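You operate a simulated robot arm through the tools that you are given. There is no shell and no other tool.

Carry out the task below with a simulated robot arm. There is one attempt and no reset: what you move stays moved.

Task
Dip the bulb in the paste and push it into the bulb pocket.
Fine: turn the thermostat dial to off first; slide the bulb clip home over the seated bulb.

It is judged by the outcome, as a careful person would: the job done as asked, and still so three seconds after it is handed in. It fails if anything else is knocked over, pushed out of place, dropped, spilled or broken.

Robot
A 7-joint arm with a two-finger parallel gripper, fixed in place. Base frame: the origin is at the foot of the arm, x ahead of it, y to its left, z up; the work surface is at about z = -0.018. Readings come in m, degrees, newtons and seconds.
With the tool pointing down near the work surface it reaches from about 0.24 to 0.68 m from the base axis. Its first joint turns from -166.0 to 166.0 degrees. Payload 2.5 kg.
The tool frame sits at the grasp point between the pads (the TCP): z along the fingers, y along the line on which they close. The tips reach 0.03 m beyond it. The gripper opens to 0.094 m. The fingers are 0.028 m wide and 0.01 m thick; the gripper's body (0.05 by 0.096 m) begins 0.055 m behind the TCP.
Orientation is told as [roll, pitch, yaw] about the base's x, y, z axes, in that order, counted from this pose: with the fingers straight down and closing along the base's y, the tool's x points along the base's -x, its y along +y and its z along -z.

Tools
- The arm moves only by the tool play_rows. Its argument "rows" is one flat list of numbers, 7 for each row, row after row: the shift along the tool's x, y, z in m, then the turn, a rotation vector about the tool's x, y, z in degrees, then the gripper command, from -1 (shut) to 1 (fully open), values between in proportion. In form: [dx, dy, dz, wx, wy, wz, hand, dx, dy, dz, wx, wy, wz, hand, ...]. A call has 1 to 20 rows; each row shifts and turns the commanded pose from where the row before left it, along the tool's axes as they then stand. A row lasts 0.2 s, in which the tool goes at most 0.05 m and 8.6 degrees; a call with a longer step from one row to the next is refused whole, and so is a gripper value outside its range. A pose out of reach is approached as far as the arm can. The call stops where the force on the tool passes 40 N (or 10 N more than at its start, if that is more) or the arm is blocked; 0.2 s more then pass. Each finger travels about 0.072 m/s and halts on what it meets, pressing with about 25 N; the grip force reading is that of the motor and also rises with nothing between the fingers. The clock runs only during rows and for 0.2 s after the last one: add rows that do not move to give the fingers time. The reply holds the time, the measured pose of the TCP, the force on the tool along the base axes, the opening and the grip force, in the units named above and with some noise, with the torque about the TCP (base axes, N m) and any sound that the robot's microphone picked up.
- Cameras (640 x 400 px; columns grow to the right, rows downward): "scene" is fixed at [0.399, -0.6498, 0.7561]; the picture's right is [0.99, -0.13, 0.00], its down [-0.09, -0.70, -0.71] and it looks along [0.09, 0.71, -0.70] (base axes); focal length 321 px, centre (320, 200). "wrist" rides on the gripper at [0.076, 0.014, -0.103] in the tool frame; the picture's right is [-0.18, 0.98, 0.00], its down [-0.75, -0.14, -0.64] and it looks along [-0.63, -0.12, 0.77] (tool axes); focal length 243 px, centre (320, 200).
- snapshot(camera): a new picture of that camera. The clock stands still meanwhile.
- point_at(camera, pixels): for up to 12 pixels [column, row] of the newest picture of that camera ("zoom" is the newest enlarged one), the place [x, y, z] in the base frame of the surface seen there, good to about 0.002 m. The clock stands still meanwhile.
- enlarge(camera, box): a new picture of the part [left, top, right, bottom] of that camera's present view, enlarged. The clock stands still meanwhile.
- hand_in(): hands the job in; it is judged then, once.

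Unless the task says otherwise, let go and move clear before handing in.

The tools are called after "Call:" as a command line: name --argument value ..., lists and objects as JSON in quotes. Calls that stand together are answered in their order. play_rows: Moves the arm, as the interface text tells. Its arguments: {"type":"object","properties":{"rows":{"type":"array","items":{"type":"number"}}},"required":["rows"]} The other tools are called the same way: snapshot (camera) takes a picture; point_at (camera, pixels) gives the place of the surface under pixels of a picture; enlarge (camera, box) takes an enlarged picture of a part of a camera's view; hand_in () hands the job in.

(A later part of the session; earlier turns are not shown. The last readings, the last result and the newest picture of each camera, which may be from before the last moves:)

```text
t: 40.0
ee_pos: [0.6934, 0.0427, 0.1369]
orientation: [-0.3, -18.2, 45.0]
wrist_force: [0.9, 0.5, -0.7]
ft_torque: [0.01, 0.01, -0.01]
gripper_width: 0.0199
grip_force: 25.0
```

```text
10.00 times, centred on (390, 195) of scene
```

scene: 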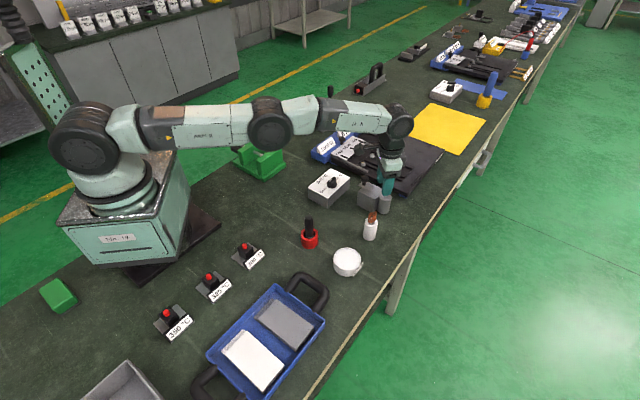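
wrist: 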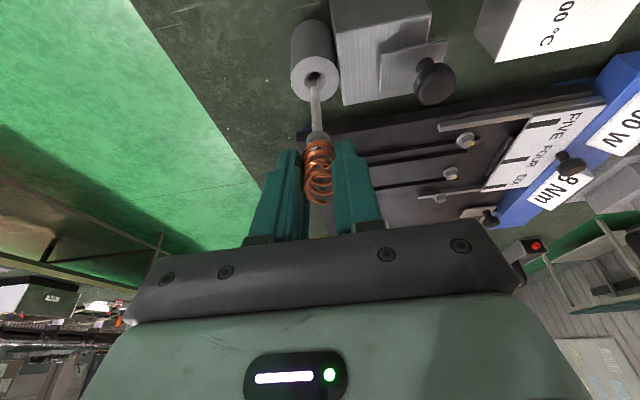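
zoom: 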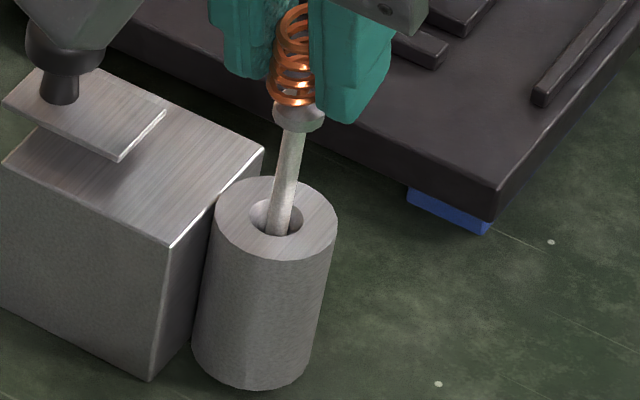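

The tip is about 10 mm into the mouth with no contact force; the wrist view shows the rod (322) slightly left of the hole centre (331). I'll shift +1.2 mm along tool y and continue down.

Call:
play_rows --rows '[0, 0.0012, 0, 0, 0, 0, -0.8, 0.00124, 0, 0.0038, 0, 0, 0, -0.8, 0.00124, 0, 0.0038, 0, 0, 0, -0.8, 0.00124, 0, 0.0038, 0, 0, 0, -0.8]'

Call:
snapshot --camera "wrist"

Call:
enlarge --camera "wrist" --box '[270, 60, 370, 170]'

Call:
enlarge --camera "scene" --box '[370, 175, 410, 215]'

```text
t: 41.0
ee_pos: [0.6935, 0.0424, 0.1248]
orientation: [-0.4, -18.2, 45.0]
wrist_force: [0.1, 0.1, 0.4]
ft_torque: [0.01, 0.02, -0.01]
gripper_width: 0.0201
grip_force: 25.1
```

```text
taken
```

wrist: 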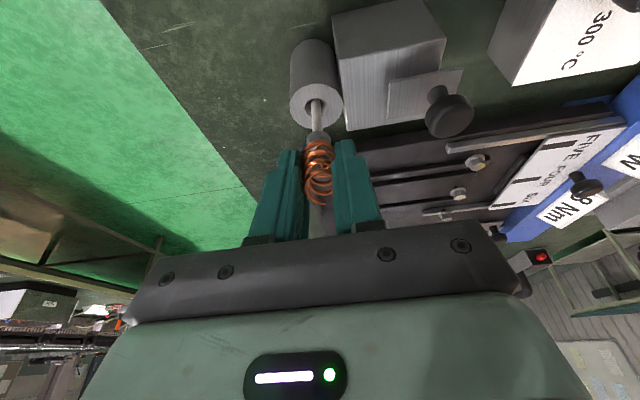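

```text
3.64 times, centred on (320, 115) of wrist
```

zoom: 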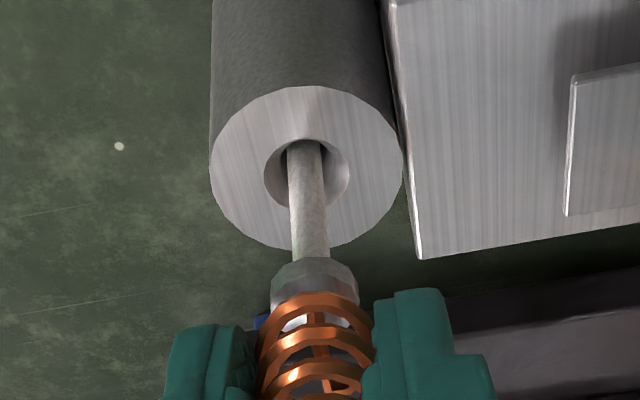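

```text
10.00 times, centred on (390, 195) of scene
```

zoom: 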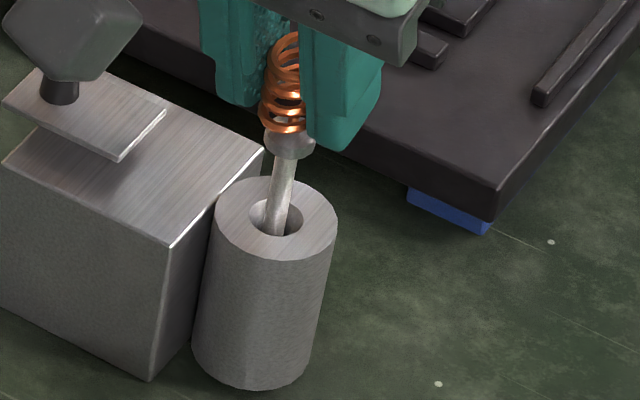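

The rod is ~22 mm into the bore, centred, with no contact force. I'll continue lowering in small steps until the collar is near the mouth.

Call:
play_rows --rows '[0.00139, 0, 0.00428, 0, 0, 0, -0.8, 0.00139, 0, 0.00428, 0, 0, 0, -0.8, 0.00139, 0, 0.00428, 0, 0, 0, -0.8, 0.00139, 0, 0.00428, 0, 0, 0, -0.8, 0.00139, 0, 0.00428, 0, 0, 0, -0.8]'

Call:
enlarge --camera "wrist" --box '[270, 60, 370, 170]'

Call:
enlarge --camera "scene" --box '[370, 175, 410, 215]'

```text
t: 42.2
ee_pos: [0.6937, 0.0451, 0.102]
orientation: [-0.3, -18.3, 45.0]
wrist_force: [-0.4, 0.6, 0.2]
ft_torque: [-0.03, 0.02, -0.02]
gripper_width: 0.0201
grip_force: 25.5
```

```text
3.64 times, centred on (320, 115) of wrist
```

zoom: 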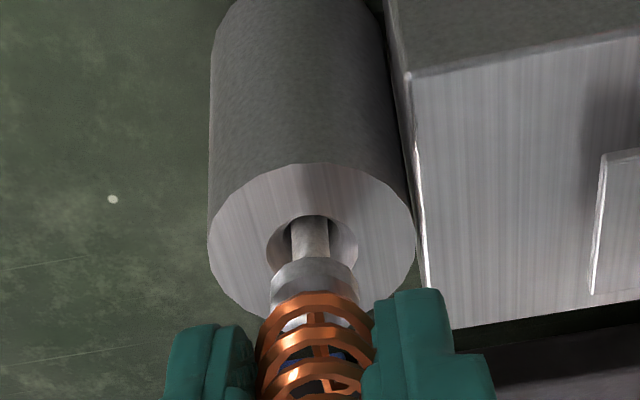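

```text
10.00 times, centred on (390, 195) of scene
```

zoom: 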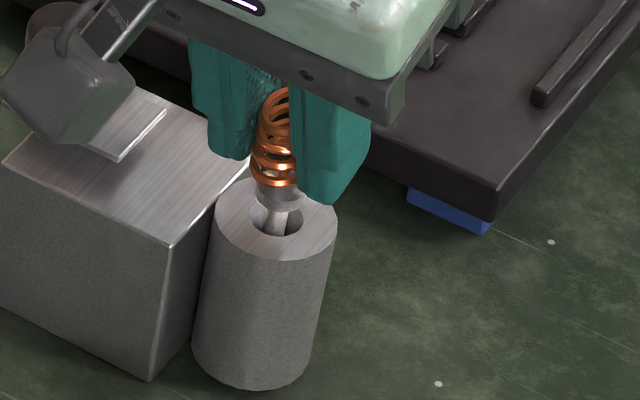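

The collar is ~9 mm above the mouth, still no force. I'll lower in 2.4 mm steps to seat it.

Call:
play_rows --rows '[0.00074, 0, 0.00228, 0, 0, 0, -0.8, 0.00074, 0, 0.00228, 0, 0, 0, -0.8, 0.00074, 0, 0.00228, 0, 0, 0, -0.8, 0.00074, 0, 0.00228, 0, 0, 0, -0.8, 0, 0, 0, 0, 0, 0, -0.8]'

Call:
enlarge --camera "wrist" --box '[270, 60, 370, 170]'

Call:
enlarge --camera "scene" --box '[370, 175, 410, 215]'

```text
t: 43.5
ee_pos: [0.6942, 0.0424, 0.0926]
orientation: [-0.4, -18.2, 45.0]
wrist_force: [-0.5, 0.3, -0.4]
ft_torque: [0.0, -0.02, 0.02]
gripper_width: 0.0201
grip_force: 25.5
```

```text
3.64 times, centred on (320, 115) of wrist
```

zoom: 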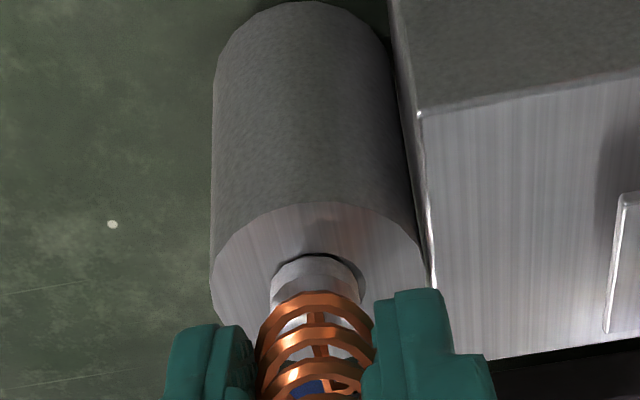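

```text
10.00 times, centred on (390, 195) of scene
```

zoom: 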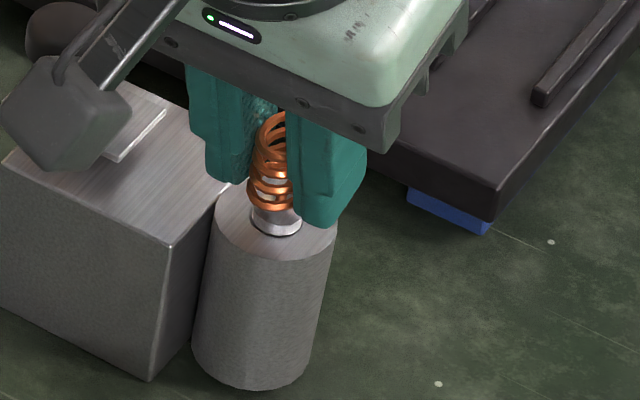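

The collar is entering the mouth, still force-free. Continuing down 2 mm at a time.

Call:
play_rows --rows '[0.00062, 0, 0.0019, 0, 0, 0, -0.8, 0.00062, 0, 0.0019, 0, 0, 0, -0.8, 0, 0, 0, 0, 0, 0, -0.8]'

Call:
enlarge --camera "scene" --box '[370, 175, 410, 215]'

Call:
enlarge --camera "wrist" --box '[270, 80, 370, 190]'

```text
t: 44.2
ee_pos: [0.6934, 0.0439, 0.0888]
orientation: [-0.3, -18.4, 44.9]
wrist_force: [0.7, 1.3, 3.7]
ft_torque: [0.1, -0.09, 0.0]
gripper_width: 0.02
grip_force: 25.1
```

```text
10.00 times, centred on (390, 195) of scene
```

zoom: 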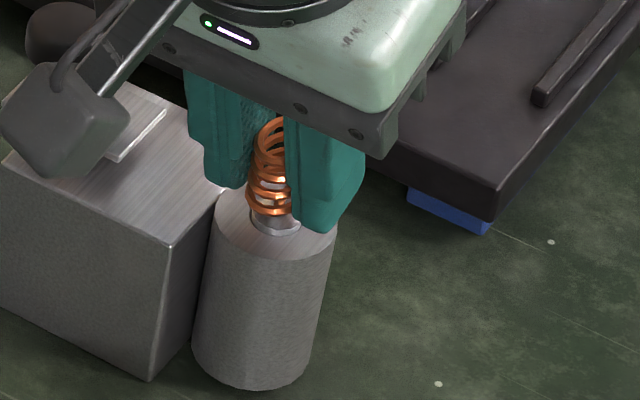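

```text
3.64 times, centred on (320, 135) of wrist
```

zoom: 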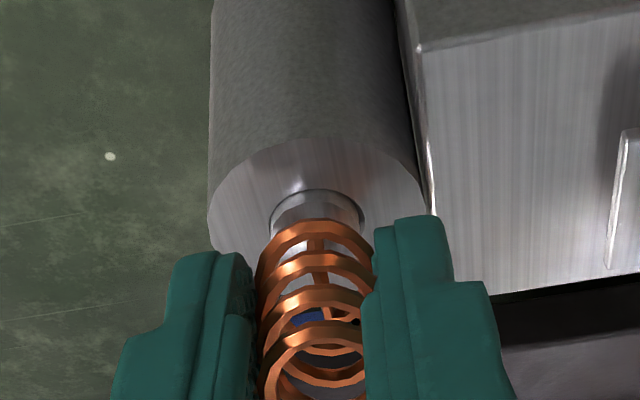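

A 3.7 N upward reaction shows the collar is meeting the seat. I'll push down gently a little more to seat it firmly.

Call:
play_rows --rows '[0.00031, 0, 0.00095, 0, 0, 0, -0.8, 0.00031, 0, 0.00095, 0, 0, 0, -0.8, 0, 0, 0, 0, 0, 0, -0.8]'

Call:
play_rows --rows '[0.00031, 0, 0.00095, 0, 0, 0, -0.8, 0.00031, 0, 0.00095, 0, 0, 0, -0.8, 0, 0, 0, 0, 0, 0, -0.8]'

Call:
enlarge --camera "scene" --box '[370, 175, 410, 215]'

Call:
enlarge --camera "wrist" --box '[270, 80, 370, 190]'

```text
t: 45.0
ee_pos: [0.6941, 0.0441, 0.0894]
orientation: [-0.3, -18.5, 45.1]
wrist_force: [-7.9, 4.2, 26.8]
ft_torque: [0.28, 0.12, 0.09]
gripper_width: 0.0199
grip_force: 25.2
```

```text
t: 45.6
ee_pos: [0.6944, 0.0443, 0.0893]
orientation: [-0.3, -18.3, 44.9]
wrist_force: [-9.3, -0.4, 10.3]
ft_torque: [0.04, 0.25, 0.08]
gripper_width: 0.02
grip_force: 25.1
stopped in row 2: the force on the tool passed its limit at 41 N (the readings are from after the stop); the commanded pose is now the measured one
```

```text
10.00 times, centred on (390, 195) of scene
```

zoom: 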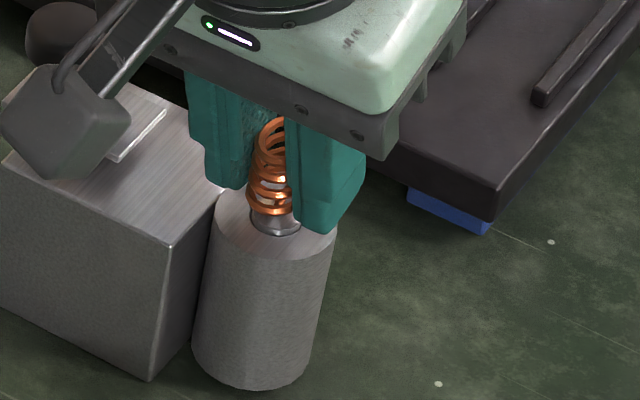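

```text
3.64 times, centred on (320, 135) of wrist
```

zoom: 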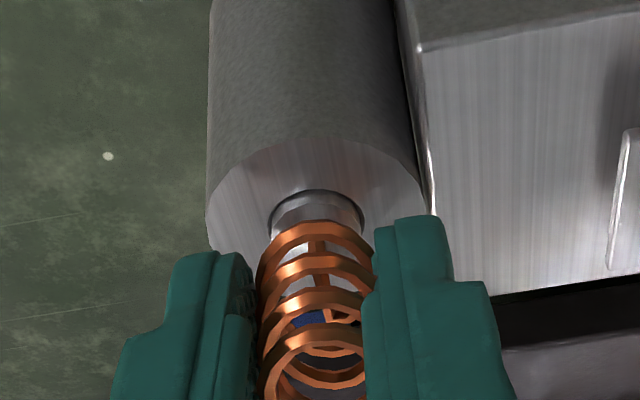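

The bulb now hits a hard stop at 41 N without slipping in the grip, so it is seated with the collar in the mouth. I'll open the fingers moderately and rise straight up.

Call:
play_rows --rows '[0, 0, 0, 0, 0, 0, -0.5, 0, 0, 0, 0, 0, 0, -0.3, 0, 0, 0, 0, 0, 0, -0.1, 0, 0, 0, 0, 0, 0, -0.1, -0.0031, 0, -0.0095, 0, 0, 0, -0.1, -0.0062, 0, -0.019, 0, 0, 0, -0.1, -0.0062, 0, -0.019, 0, 0, 0, -0.1, -0.0062, 0, -0.019, 0, 0, 0, -0.1, 0, 0, 0, 0, 0, 0, -0.1]'

Call:
snapshot --camera "wrist"

Call:
enlarge --camera "scene" --box '[350, 165, 410, 220]'

Call:
enlarge --camera "wrist" --box '[260, 40, 400, 170]'

```text
t: 47.6
ee_pos: [0.6944, 0.045, 0.157]
orientation: [-0.3, -18.3, 45.1]
wrist_force: [1.0, 0.5, 0.5]
ft_torque: [0.01, -0.01, 0.01]
gripper_width: 0.0423
grip_force: 0.1
```

```text
taken
```

wrist: 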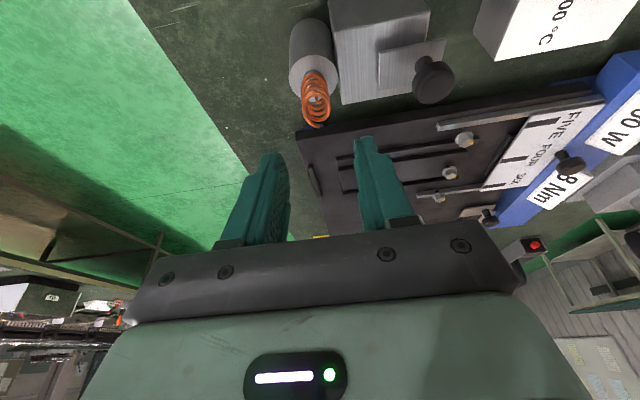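

```text
7.27 times, centred on (380, 192) of scene
```

zoom: 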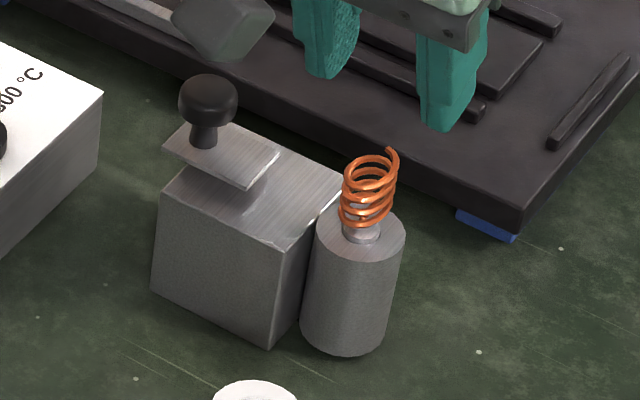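

```text
3.08 times, centred on (330, 105) of wrist
```

zoom: 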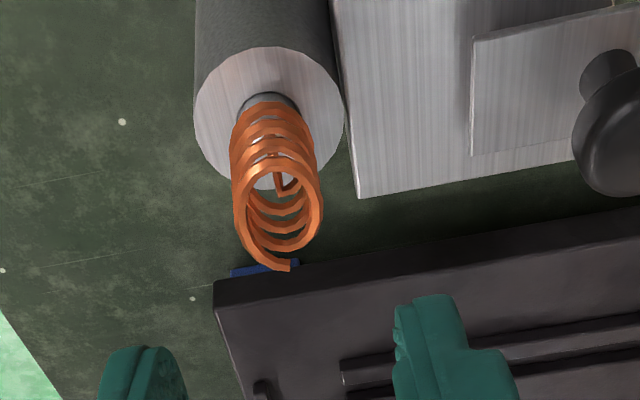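

The bulb stands upright in the pocket. I'll measure the collar height, the coil and the clip plate to plan the slide.

Call:
point_at --camera "zoom" --pixels '[[270, 97], [270, 102], [250, 110], [285, 105], [266, 140], [240, 150], [300, 160], [340, 150], [420, 185], [590, 70], [600, 150], [475, 150]]'

Call:
enlarge --camera "scene" --box '[370, 180, 410, 215]'

Call:
point_at --camera "zoom" --pixels '[[265, 215], [265, 207], [265, 222], [250, 205], [282, 210], [240, 180], [300, 190], [240, 150], [302, 140], [280, 170], [230, 230], [320, 230]]'

```text
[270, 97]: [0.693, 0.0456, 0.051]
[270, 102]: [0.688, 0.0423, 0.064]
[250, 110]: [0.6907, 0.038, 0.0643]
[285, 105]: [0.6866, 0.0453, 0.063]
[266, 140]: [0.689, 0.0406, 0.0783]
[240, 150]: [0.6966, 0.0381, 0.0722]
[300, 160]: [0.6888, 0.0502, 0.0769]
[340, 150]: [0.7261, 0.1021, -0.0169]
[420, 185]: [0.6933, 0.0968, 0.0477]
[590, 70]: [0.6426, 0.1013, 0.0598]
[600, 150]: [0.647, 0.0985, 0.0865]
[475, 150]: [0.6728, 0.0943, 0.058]
```

```text
11.43 times, centred on (390, 198) of scene
```

zoom: 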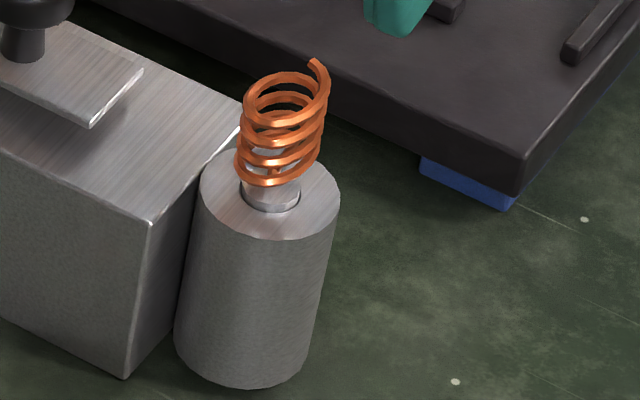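

```text
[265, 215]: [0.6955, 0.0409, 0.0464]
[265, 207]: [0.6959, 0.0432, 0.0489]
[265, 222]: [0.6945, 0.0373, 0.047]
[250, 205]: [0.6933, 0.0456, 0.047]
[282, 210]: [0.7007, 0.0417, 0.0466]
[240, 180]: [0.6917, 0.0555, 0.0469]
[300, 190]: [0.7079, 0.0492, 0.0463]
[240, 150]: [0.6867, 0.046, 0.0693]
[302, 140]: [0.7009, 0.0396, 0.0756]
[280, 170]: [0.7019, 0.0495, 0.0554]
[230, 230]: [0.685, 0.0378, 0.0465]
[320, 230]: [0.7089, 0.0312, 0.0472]
```

The coil's bottom ring is at z≈0.063 and the collar top about 0.055, so the plate (top 0.058) should pass over the collar. I'll rise, straighten the tool, close the fingers and go behind the clip's knob to push it along (0.707,-0.707).

Call:
play_rows --rows '[-0.0066, 0, -0.0205, 0, 0, 0, -0.1, -0.0066, 0, -0.0205, 0, 0, 0, -0.1, 0, 0, 0, 0, 6.07, 0, -0.1, 0, 0, 0, 0, 6.07, 0, -0.1, 0, 0, 0, 0, 6.07, 0, -0.1, -0.002, 0.0302, 0, 0, 0, 0, -0.4, -0.002, 0.0302, 0, 0, 0, 0, -0.6, -0.002, 0.0302, 0, 0, 0, 0, -0.8, -0.002, 0.0302, 0, 0, 0, 0, -0.95, 0, 0, 0, 0, 0, 0, -0.95]'

Call:
snapshot --camera "wrist"

Call:
enlarge --camera "scene" --box '[345, 160, 405, 220]'

```text
t: 49.8
ee_pos: [0.6084, 0.1344, 0.2019]
orientation: [-0.2, -0.3, 44.9]
wrist_force: [0.3, -0.4, 0.4]
ft_torque: [0.01, 0.02, 0.0]
gripper_width: 0.0024
grip_force: 0.0
out of reach, approached as far as the arm can: row 5
```

```text
taken
```

wrist: 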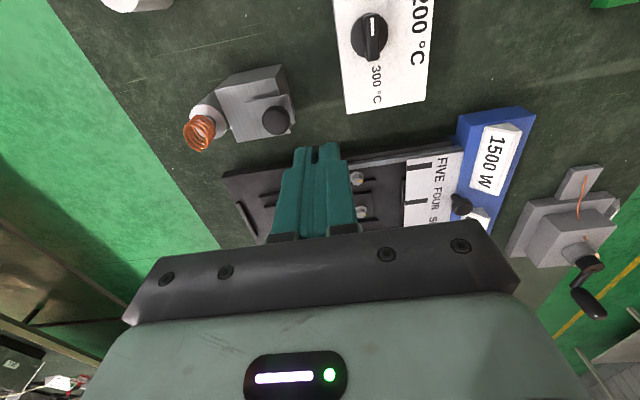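

```text
6.67 times, centred on (375, 190) of scene
```

zoom: 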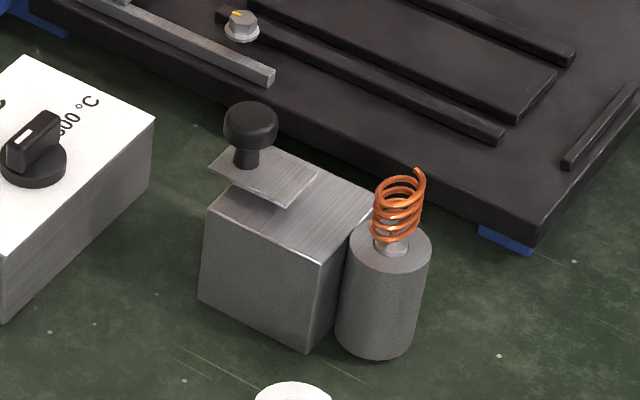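

Now there's a clear view of the block with the knob at (277,120) in the wrist picture. I'll zoom and measure the knob, the plate and the bulb.

Call:
enlarge --camera "wrist" --box '[170, 50, 310, 160]'

Call:
point_at --camera "zoom" --pixels '[[480, 255], [425, 260], [547, 255], [485, 205], [485, 310], [370, 215], [400, 335], [530, 180], [565, 300], [160, 320], [200, 215], [150, 290]]'

Call:
enlarge --camera "scene" --box '[360, 168, 395, 200]'

Call:
point_at --camera "zoom" --pixels '[[190, 70], [145, 70], [232, 75], [190, 115], [180, 150], [195, 150], [300, 175], [305, 185], [265, 215], [263, 226], [130, 150], [130, 158]]'

```text
3.64 times, centred on (240, 105) of wrist
```

zoom: 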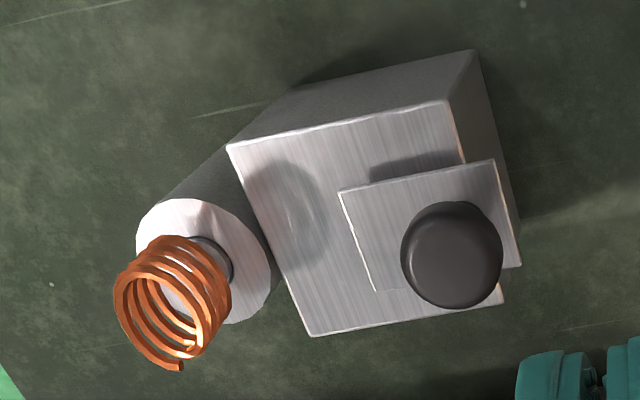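

```text
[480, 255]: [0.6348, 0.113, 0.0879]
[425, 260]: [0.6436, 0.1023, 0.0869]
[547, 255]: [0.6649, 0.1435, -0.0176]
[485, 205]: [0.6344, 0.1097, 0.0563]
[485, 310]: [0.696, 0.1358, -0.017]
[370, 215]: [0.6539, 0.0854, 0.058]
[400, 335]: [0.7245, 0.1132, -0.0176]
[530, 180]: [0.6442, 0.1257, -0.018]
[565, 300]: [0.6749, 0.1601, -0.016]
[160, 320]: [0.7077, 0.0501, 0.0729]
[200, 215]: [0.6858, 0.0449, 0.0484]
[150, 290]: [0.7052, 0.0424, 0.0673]
```

```text
12.50 times, centred on (378, 184) of scene
```

zoom: 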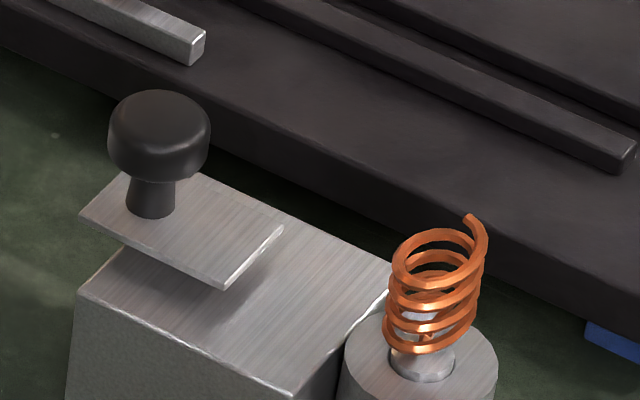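

```text
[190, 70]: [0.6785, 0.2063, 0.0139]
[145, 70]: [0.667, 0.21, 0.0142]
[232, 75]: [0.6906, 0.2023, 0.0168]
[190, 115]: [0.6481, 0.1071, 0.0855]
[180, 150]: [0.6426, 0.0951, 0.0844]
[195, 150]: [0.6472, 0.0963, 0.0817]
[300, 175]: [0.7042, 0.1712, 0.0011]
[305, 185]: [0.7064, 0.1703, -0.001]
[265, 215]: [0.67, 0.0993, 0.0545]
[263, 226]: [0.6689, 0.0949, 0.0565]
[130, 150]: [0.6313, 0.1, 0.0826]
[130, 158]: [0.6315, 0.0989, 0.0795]
```

The knob's cap is ~26 mm across, centred near (0.642,0.1065), z 0.076–0.088. I'll line up the closed fingers 35 mm behind it on the slide axis and descend to tips at z≈0.066.

Call:
play_rows --rows '[-0.004, -0.0082, 0, 0, 0, 0, -0.95, 0, 0, 0.03, 0, 0, 0, -0.95, 0, 0, 0.03, 0, 0, 0, -0.95, 0, 0, 0.02, 0, 0, 0, -0.95, 0, 0, 0, 0, 0, 0, -0.95]'

Call:
snapshot --camera "wrist"

Call:
enlarge --camera "scene" --box '[345, 150, 405, 210]'

```text
t: 51.0
ee_pos: [0.6181, 0.13, 0.1211]
orientation: [-0.3, -0.2, 44.9]
wrist_force: [0.8, 0.4, 0.6]
ft_torque: [-0.01, 0.02, -0.02]
gripper_width: 0.0025
grip_force: 0.1
```

```text
taken
```

wrist: 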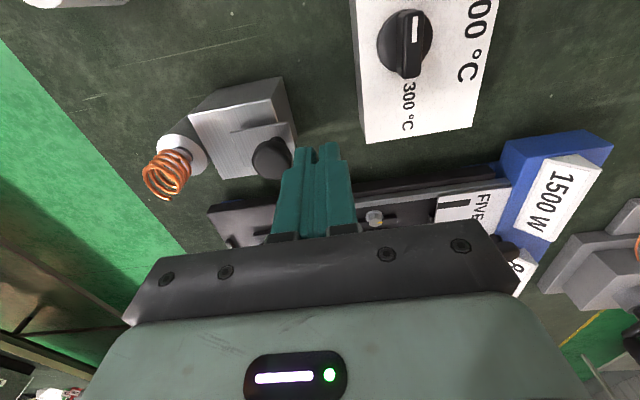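

```text
6.67 times, centred on (375, 180) of scene
```

zoom: 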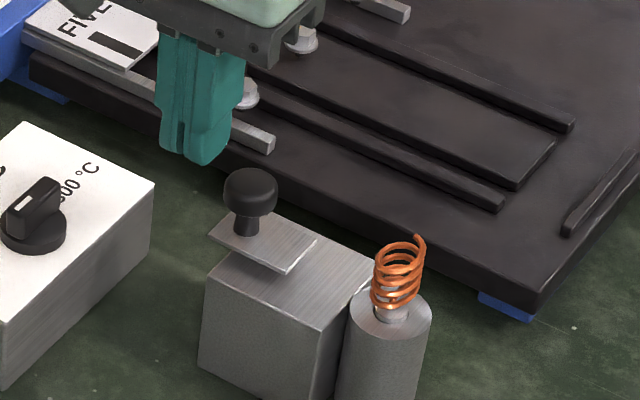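

The fingers are behind the knob with ~10 mm gap. I'll descend 25 mm, then start pushing slowly along tool -y.

Call:
play_rows --rows '[0, 0, 0.0125, 0, 0, 0, -0.95, 0, 0, 0.0125, 0, 0, 0, -0.95, 0, 0, 0, 0, 0, 0, -0.95]'

Call:
enlarge --camera "scene" --box '[345, 160, 405, 220]'

Call:
enlarge --camera "wrist" --box '[130, 70, 370, 240]'

```text
t: 51.8
ee_pos: [0.6164, 0.1316, 0.0962]
orientation: [-0.2, -0.2, 44.9]
wrist_force: [-0.1, -1.1, -0.3]
ft_torque: [-0.01, 0.0, 0.0]
gripper_width: 0.0023
grip_force: 0.0
```

```text
6.67 times, centred on (375, 190) of scene
```

zoom: 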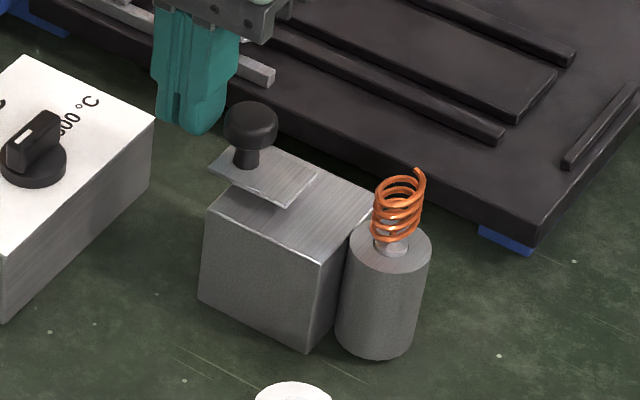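

```text
2.35 times, centred on (250, 155) of wrist
```

zoom: 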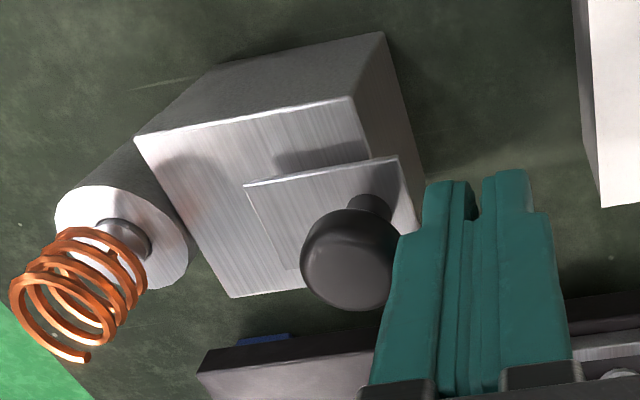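

The gap to the knob is about 10 mm. I'll advance 16 mm in 4 mm steps and see whether the clip begins to slide.

Call:
play_rows --rows '[0, -0.004, 0, 0, 0, 0, -0.95, 0, -0.004, 0, 0, 0, 0, -0.95, 0, -0.004, 0, 0, 0, 0, -0.95, 0, -0.004, 0, 0, 0, 0, -0.95]'

Call:
enlarge --camera "scene" --box '[345, 160, 405, 220]'

Call:
enlarge --camera "wrist" --box '[130, 70, 370, 240]'

```text
t: 52.8
ee_pos: [0.6284, 0.1194, 0.096]
orientation: [-0.2, -0.3, 44.9]
wrist_force: [-0.4, 0.2, 1.0]
ft_torque: [-0.01, -0.01, -0.03]
gripper_width: 0.0017
grip_force: 0.0
```

```text
6.67 times, centred on (375, 190) of scene
```

zoom: 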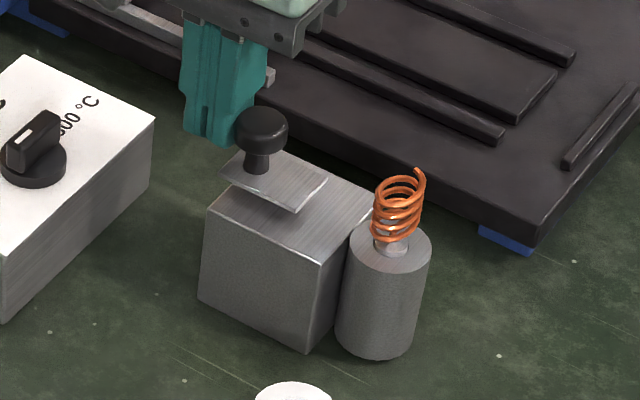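

```text
2.35 times, centred on (250, 155) of wrist
```

zoom: 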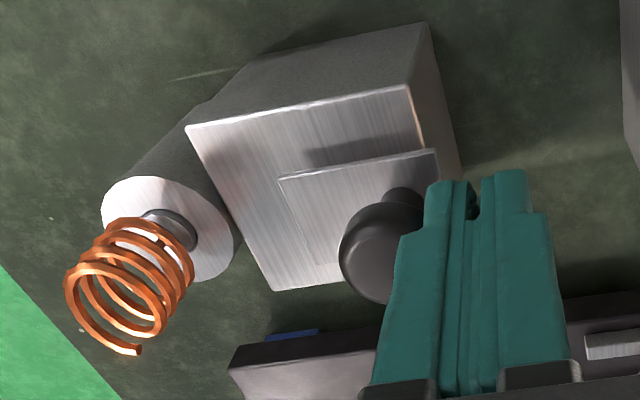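

The plate has started to slide freely (its front corner moved from (290,205) to (298,209)). I'll continue pushing 20 mm.

Call:
play_rows --rows '[0, -0.004, 0, 0, 0, 0, -0.95, 0, -0.004, 0, 0, 0, 0, -0.95, 0, -0.004, 0, 0, 0, 0, -0.95, 0, -0.004, 0, 0, 0, 0, -0.95, 0, -0.004, 0, 0, 0, 0, -0.95]'

Call:
enlarge --camera "scene" --box '[345, 160, 405, 220]'

Call:
enlarge --camera "wrist" --box '[130, 70, 370, 240]'

```text
t: 54.0
ee_pos: [0.6433, 0.1047, 0.0959]
orientation: [-0.3, -0.2, 44.9]
wrist_force: [-0.9, 1.3, -0.4]
ft_torque: [0.05, -0.01, -0.03]
gripper_width: 0.0019
grip_force: 0.0
```

```text
6.67 times, centred on (375, 190) of scene
```

zoom: 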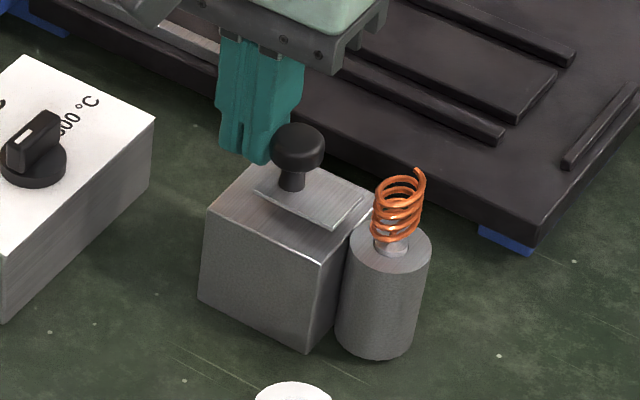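

```text
2.35 times, centred on (250, 155) of wrist
```

zoom: 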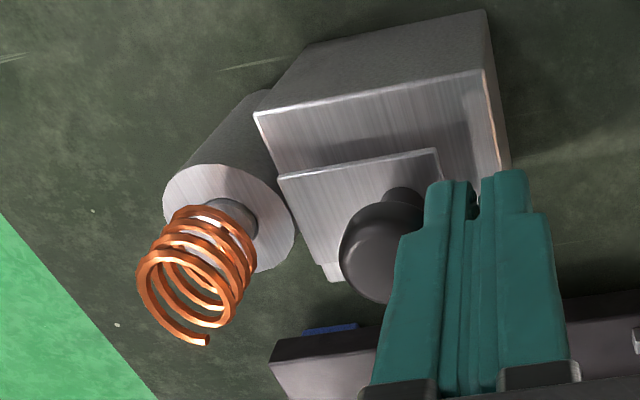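

The clip slides smoothly; its front is about 28 mm from the bulb axis. I'll push 12 mm more and look at its clearance with the collar and coil.

Call:
play_rows --rows '[0, -0.004, 0, 0, 0, 0, -0.95, 0, -0.004, 0, 0, 0, 0, -0.95, 0, -0.004, 0, 0, 0, 0, -0.95]'

Call:
enlarge --camera "scene" --box '[360, 170, 400, 210]'

Call:
enlarge --camera "wrist" --box '[170, 80, 330, 220]'

```text
t: 54.8
ee_pos: [0.6489, 0.0962, 0.0954]
orientation: [-0.4, -0.2, 44.9]
wrist_force: [0.5, 1.0, -0.5]
ft_torque: [0.04, -0.01, 0.02]
gripper_width: 0.0019
grip_force: 0.1
```

```text
10.00 times, centred on (380, 190) of scene
```

zoom: 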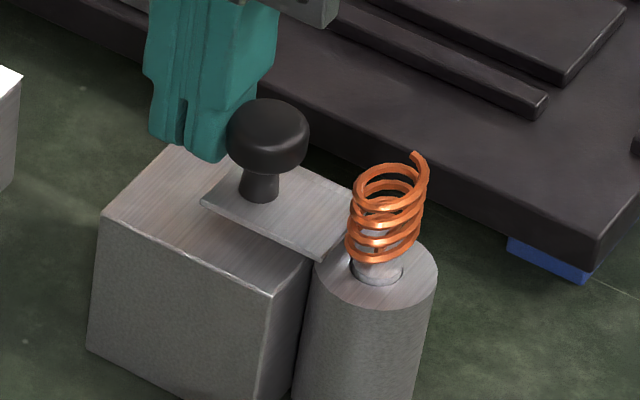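

```text
2.86 times, centred on (250, 150) of wrist
```

zoom: 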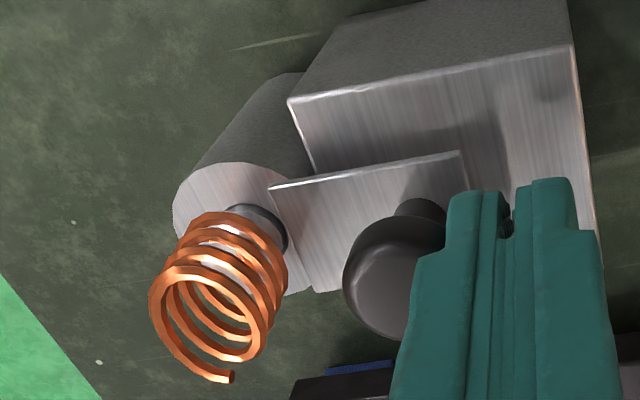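

The plate's front edge is about to reach the collar. I'll proceed in 3 mm steps, watching force.

Call:
play_rows --rows '[0, -0.003, 0, 0, 0, 0, -0.95, 0, -0.003, 0, 0, 0, 0, -0.95]'

Call:
enlarge --camera "scene" --box '[360, 170, 400, 210]'

Call:
enlarge --camera "wrist" --box '[190, 80, 330, 210]'

```text
t: 55.4
ee_pos: [0.6561, 0.0923, 0.0952]
orientation: [-0.3, -0.1, 44.9]
wrist_force: [0.0, 0.6, 0.3]
ft_torque: [0.01, 0.01, 0.02]
gripper_width: 0.0018
grip_force: 0.0
```

```text
10.00 times, centred on (380, 190) of scene
```

zoom: 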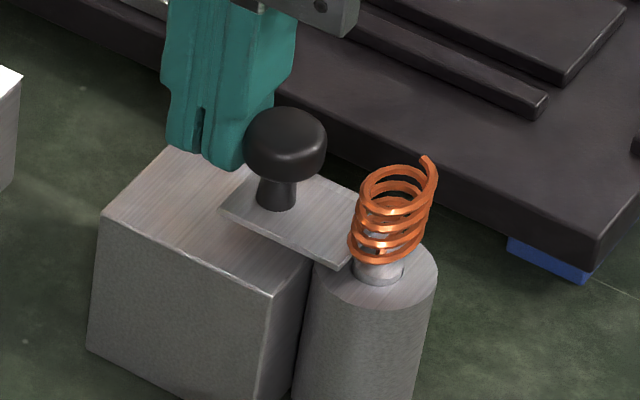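

```text
3.08 times, centred on (260, 145) of wrist
```

zoom: 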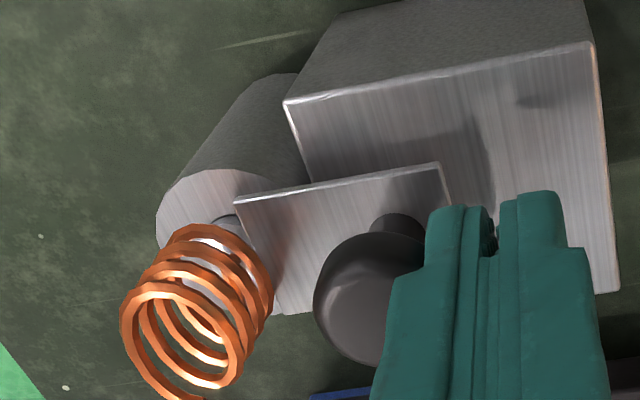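

The coil's top has shifted about 3 mm (tail from (415,155) to (425,158)), so the plate is touching the bulb rather than passing over it. I'll stop and inspect the contact closely.

Call:
enlarge --camera "scene" --box '[374, 184, 398, 204]'

Call:
enlarge --camera "wrist" --box '[195, 120, 275, 200]'

```text
16.00 times, centred on (386, 194) of scene
```

zoom: 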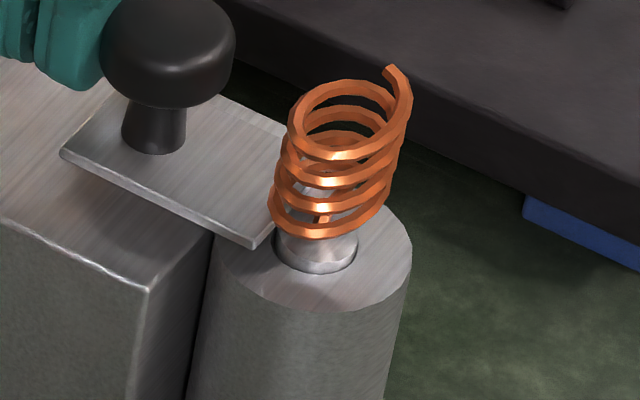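

```text
5.00 times, centred on (235, 160) of wrist
```

zoom: 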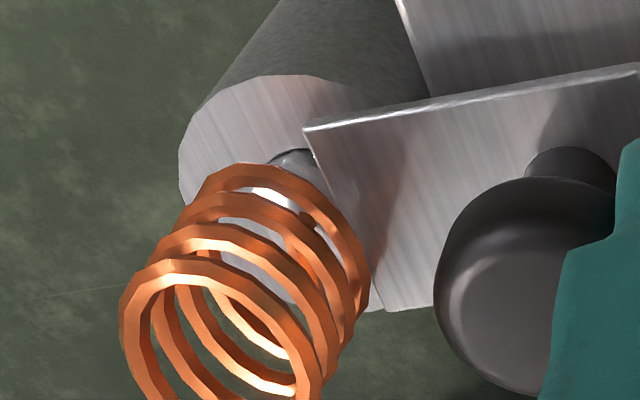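

Call:
enlarge --camera "scene" --box '[374, 184, 398, 204]'

Call:
point_at --camera "zoom" --pixels '[[320, 250], [320, 262], [345, 250], [352, 238], [345, 222], [330, 220], [250, 236], [253, 244], [240, 225], [290, 255], [275, 215], [300, 240]]'

Call:
point_at --camera "wrist" --pixels '[[229, 151], [231, 152], [240, 155], [243, 165], [231, 148], [250, 180], [236, 146], [222, 154], [225, 165]]'

```text
16.00 times, centred on (386, 194) of scene
```

zoom: 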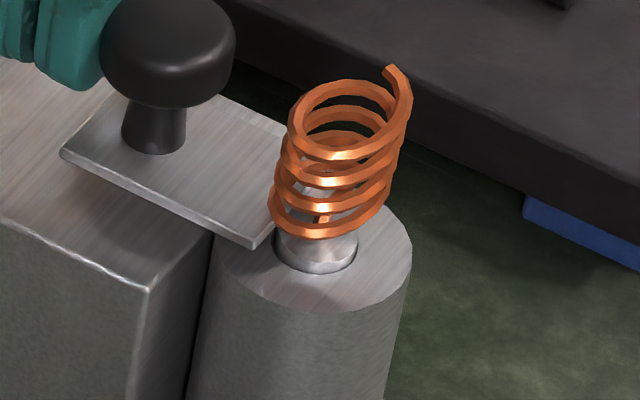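

```text
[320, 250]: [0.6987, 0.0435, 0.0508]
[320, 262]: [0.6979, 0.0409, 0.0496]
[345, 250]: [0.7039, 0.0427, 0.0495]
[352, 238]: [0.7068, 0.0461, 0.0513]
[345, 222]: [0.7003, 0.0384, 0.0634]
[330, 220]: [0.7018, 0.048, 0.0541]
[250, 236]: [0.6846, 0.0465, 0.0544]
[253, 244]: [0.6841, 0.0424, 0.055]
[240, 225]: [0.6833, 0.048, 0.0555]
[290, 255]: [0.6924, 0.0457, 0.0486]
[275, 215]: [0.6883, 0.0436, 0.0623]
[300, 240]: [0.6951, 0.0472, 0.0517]
```

```text
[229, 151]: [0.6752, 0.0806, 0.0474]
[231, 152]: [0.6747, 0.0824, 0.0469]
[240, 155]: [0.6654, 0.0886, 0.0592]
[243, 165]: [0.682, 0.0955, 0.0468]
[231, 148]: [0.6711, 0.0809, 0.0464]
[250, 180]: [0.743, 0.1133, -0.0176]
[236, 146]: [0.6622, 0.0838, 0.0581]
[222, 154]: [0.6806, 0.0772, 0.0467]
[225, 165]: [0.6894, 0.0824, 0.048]
```

The plate's top reads ≈0.055 and the collar's top ≈0.054, so the plate edge seems to hit the collar's side: the bulb may need to sit a little deeper. I'll back the fingers off and see whether the bulb settles back.

Call:
play_rows --rows '[0, 0.005, 0, 0, 0, 0, -0.95, 0, 0.01, 0, 0, 0, 0, -0.95, 0, 0, -0.02, 0, 0, 0, -0.95, 0, 0, -0.03, 0, 0, 0, -0.95, 0, 0, 0, 0, 0, 0, -0.95]'

Call:
enlarge --camera "scene" --box '[374, 184, 398, 204]'

Call:
snapshot --camera "wrist"

Call:
enlarge --camera "wrist" --box '[180, 60, 320, 190]'

```text
t: 56.6
ee_pos: [0.644, 0.1028, 0.1465]
orientation: [-0.3, -0.3, 45.0]
wrist_force: [0.3, 0.4, 0.0]
ft_torque: [0.02, -0.05, -0.01]
gripper_width: 0.0025
grip_force: 0.1
```

```text
16.00 times, centred on (386, 194) of scene
```

zoom: 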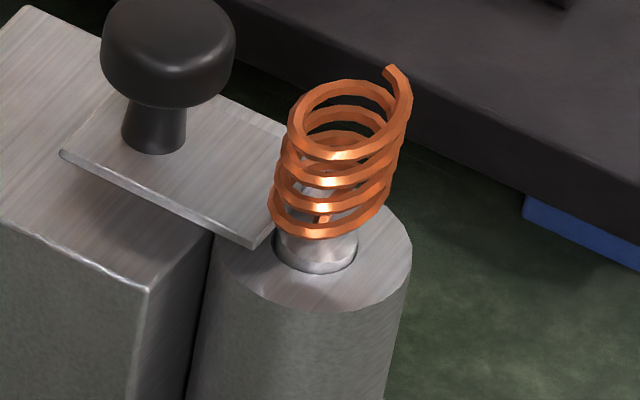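

```text
taken
```

wrist: 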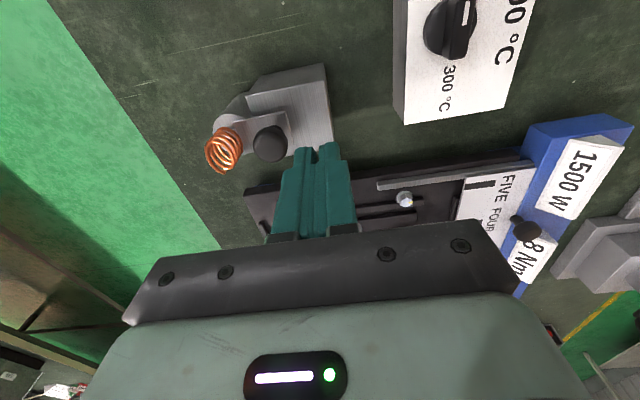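

```text
3.08 times, centred on (250, 125) of wrist
```

zoom: 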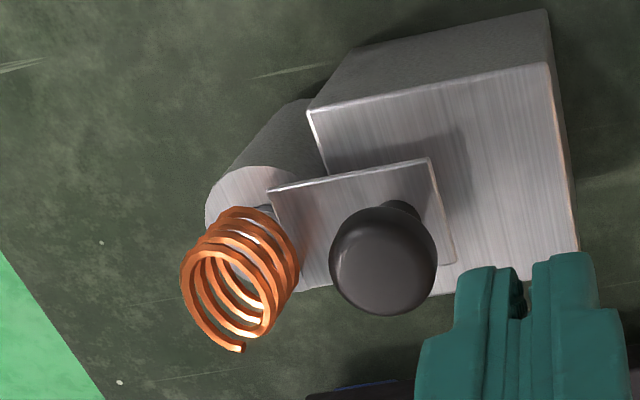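

The bulb stays leaning slightly. To judge the heights of plate and collar I'll move the wrist camera for a near-horizontal side view across the slide direction (gripper open, tilted outward, kept well clear of the parts).

Call:
play_rows --rows '[0, 0, -0.03, 0, 0, 0, -0.9, 0, 0, -0.03, 0, 0, 0, -0.5, 0.0194, -0.0255, 0, 0, 0, 0, 0, 0.0194, -0.0255, 0, 0, 0, 0, 0.4, 0.0194, -0.0255, 0, 0, 0, 0, 0.8, 0, 0, 0, 0, -7, 0, 1, 0, 0, 0, 0, -7, 0, 1, 0, 0, 0, 0, -7, 0, 1, 0, 0, 0, 0, -7, 0, 1, 0, 0, 0, 0, -7, 0, 1, 0, 0, 0, 0, 0, 0, 1]'

Call:
snapshot --camera "wrist"

```text
t: 59.0
ee_pos: [0.6577, 0.0077, 0.2047]
orientation: [-0.4, -35.3, 45.0]
wrist_force: [0.0, 0.7, 0.5]
ft_torque: [0.0, 0.0, 0.02]
gripper_width: 0.094
grip_force: 0.0
```

```text
taken
```

wrist: 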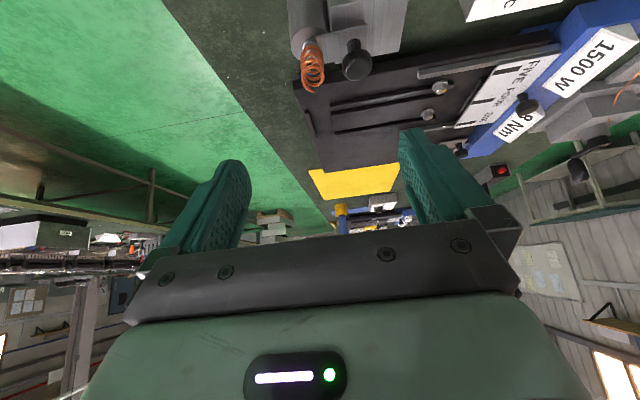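

The view is good; I'll lower the camera about 0.1 m vertically for the side view.

Call:
play_rows --rows '[0.0143, 0, 0.0205, 0, 0, 0, 1, 0.0143, 0, 0.0205, 0, 0, 0, 1, 0.0143, 0, 0.0205, 0, 0, 0, 1, 0.0143, 0, 0.0205, 0, 0, 0, 1, 0, 0, 0, 0, 0, 0, 1]'

Call:
snapshot --camera "wrist"

Call:
enlarge --camera "wrist" --box '[260, 60, 400, 200]'

```text
t: 60.2
ee_pos: [0.658, 0.0098, 0.105]
orientation: [-0.3, -35.2, 45.1]
wrist_force: [0.6, 0.1, -0.4]
ft_torque: [-0.02, -0.01, 0.02]
gripper_width: 0.0939
grip_force: 0.1
```

```text
taken
```

wrist: 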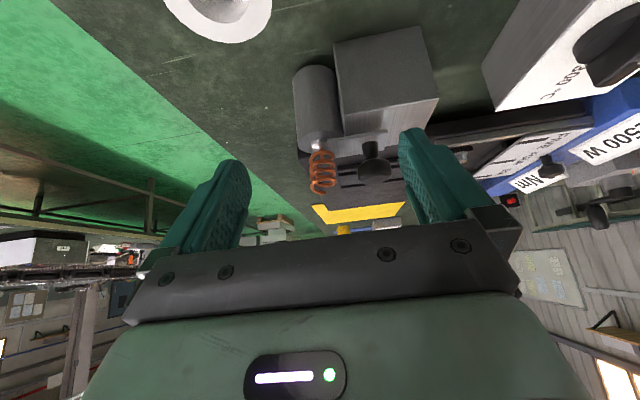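

```text
2.86 times, centred on (330, 130) of wrist
```

zoom: 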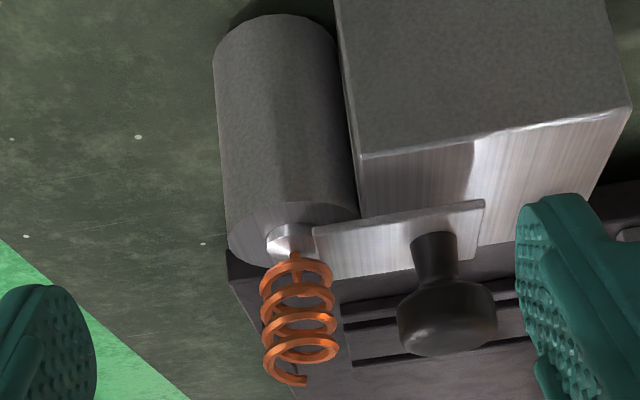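

This side view (upside-down) shows the collar above the pocket mouth with the plate edge beside it. I'll zoom in more.

Call:
enlarge --camera "wrist" --box '[295, 125, 355, 175]'

Call:
point_at --camera "zoom" --pixels '[[220, 110], [225, 140], [225, 165], [225, 200], [215, 185], [320, 105], [320, 115], [330, 170], [295, 130], [290, 120], [290, 105], [180, 130]]'

```text
8.00 times, centred on (325, 150) of wrist
```

zoom: 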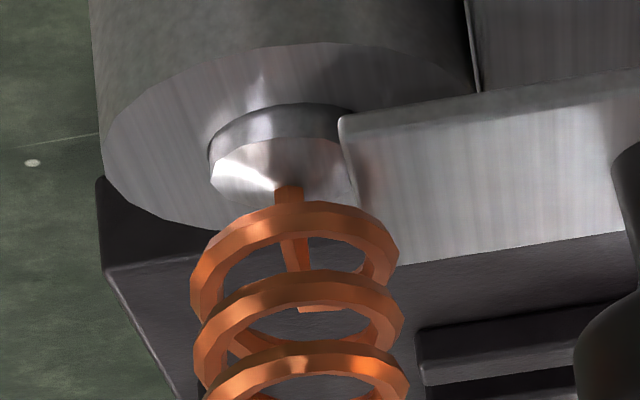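

```text
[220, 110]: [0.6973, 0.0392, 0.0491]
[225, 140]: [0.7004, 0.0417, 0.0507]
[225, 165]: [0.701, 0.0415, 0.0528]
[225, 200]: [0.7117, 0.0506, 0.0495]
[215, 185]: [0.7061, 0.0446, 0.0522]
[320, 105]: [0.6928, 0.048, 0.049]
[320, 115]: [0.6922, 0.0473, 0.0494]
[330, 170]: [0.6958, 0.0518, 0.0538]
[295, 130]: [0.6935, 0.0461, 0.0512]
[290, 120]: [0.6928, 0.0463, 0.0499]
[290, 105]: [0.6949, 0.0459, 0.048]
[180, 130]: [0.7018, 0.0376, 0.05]
```

The side view shows the plate's front edge lying above the collar's level (collar top ≈0.0535, plate underside ≈0.0555), with the stem in front of it. I'll measure the plate's front edge relative to the stem.

Call:
point_at --camera "zoom" --pixels '[[347, 122], [352, 150], [358, 185], [350, 135], [400, 115], [400, 180], [288, 193], [285, 190], [275, 215], [245, 230], [350, 215], [300, 255]]'

Call:
enlarge --camera "scene" --box '[374, 184, 398, 204]'

```text
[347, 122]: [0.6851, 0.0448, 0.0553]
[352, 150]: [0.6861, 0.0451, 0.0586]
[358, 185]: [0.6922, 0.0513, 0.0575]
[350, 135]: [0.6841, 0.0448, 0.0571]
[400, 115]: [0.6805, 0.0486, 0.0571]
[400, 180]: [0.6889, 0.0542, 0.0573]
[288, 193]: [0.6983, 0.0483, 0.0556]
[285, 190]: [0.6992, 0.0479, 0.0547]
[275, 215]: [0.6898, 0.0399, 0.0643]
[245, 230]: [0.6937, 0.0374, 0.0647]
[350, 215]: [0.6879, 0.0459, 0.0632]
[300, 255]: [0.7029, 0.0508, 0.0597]
```

```text
16.00 times, centred on (386, 194) of scene
```

zoom: 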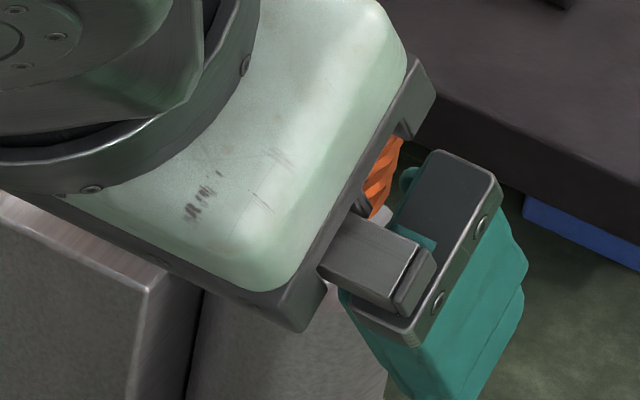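

The plate's front edge is already ~1 mm over the collar's rim with ~1.5 mm vertical clearance, about 7 mm short of the stem, so the slide can continue. I'll go back up, straighten, close the fingers and return behind the knob.

Call:
play_rows --rows '[-0.0143, 0, -0.0205, 0, 0, 0, 1, -0.0143, 0, -0.0205, 0, 0, 0, 1, -0.0143, 0, -0.0205, 0, 0, 0, 0.6, -0.0143, 0, -0.0205, 0, 0, 0, 0.2, 0, 0, 0, 0, 7, 0, -0.2, 0, 0, 0, 0, 7, 0, -0.5, 0, 0, 0, 0, 7, 0, -0.8, 0, 0, 0, 0, 7, 0, -0.95, 0, 0, 0, 0, 7.2, 0, -0.95, -0.019, 0.0242, 0, 0, 0, 0, -0.95, -0.019, 0.0242, 0, 0, 0, 0, -0.95, -0.019, 0.0242, 0, 0, 0, 0, -0.95, 0, 0, 0, 0, 0, 0, -0.95]'

Call:
snapshot --camera "wrist"

Call:
enlarge --camera "scene" --box '[360, 165, 405, 210]'

```text
t: 63.0
ee_pos: [0.647, 0.0998, 0.2053]
orientation: [-0.2, 0.0, 44.9]
wrist_force: [-0.8, 0.2, -0.3]
ft_torque: [0.0, 0.02, -0.02]
gripper_width: 0.0021
grip_force: 0.0
```

```text
taken
```

wrist: 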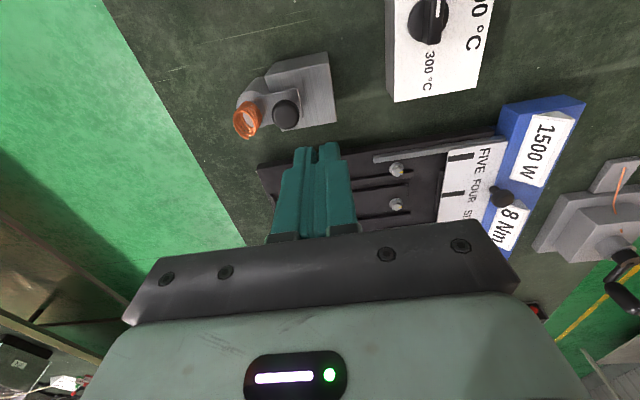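

```text
8.89 times, centred on (382, 188) of scene
```

zoom: 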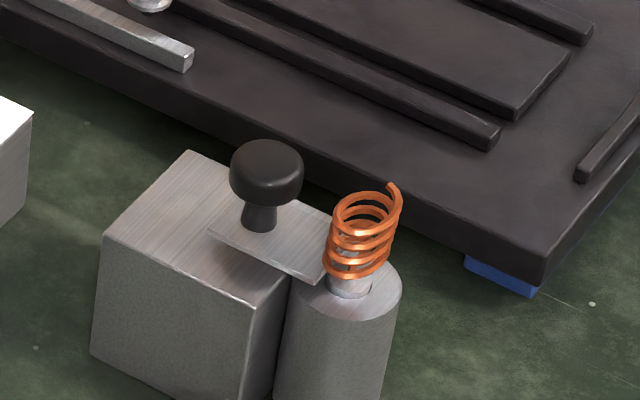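

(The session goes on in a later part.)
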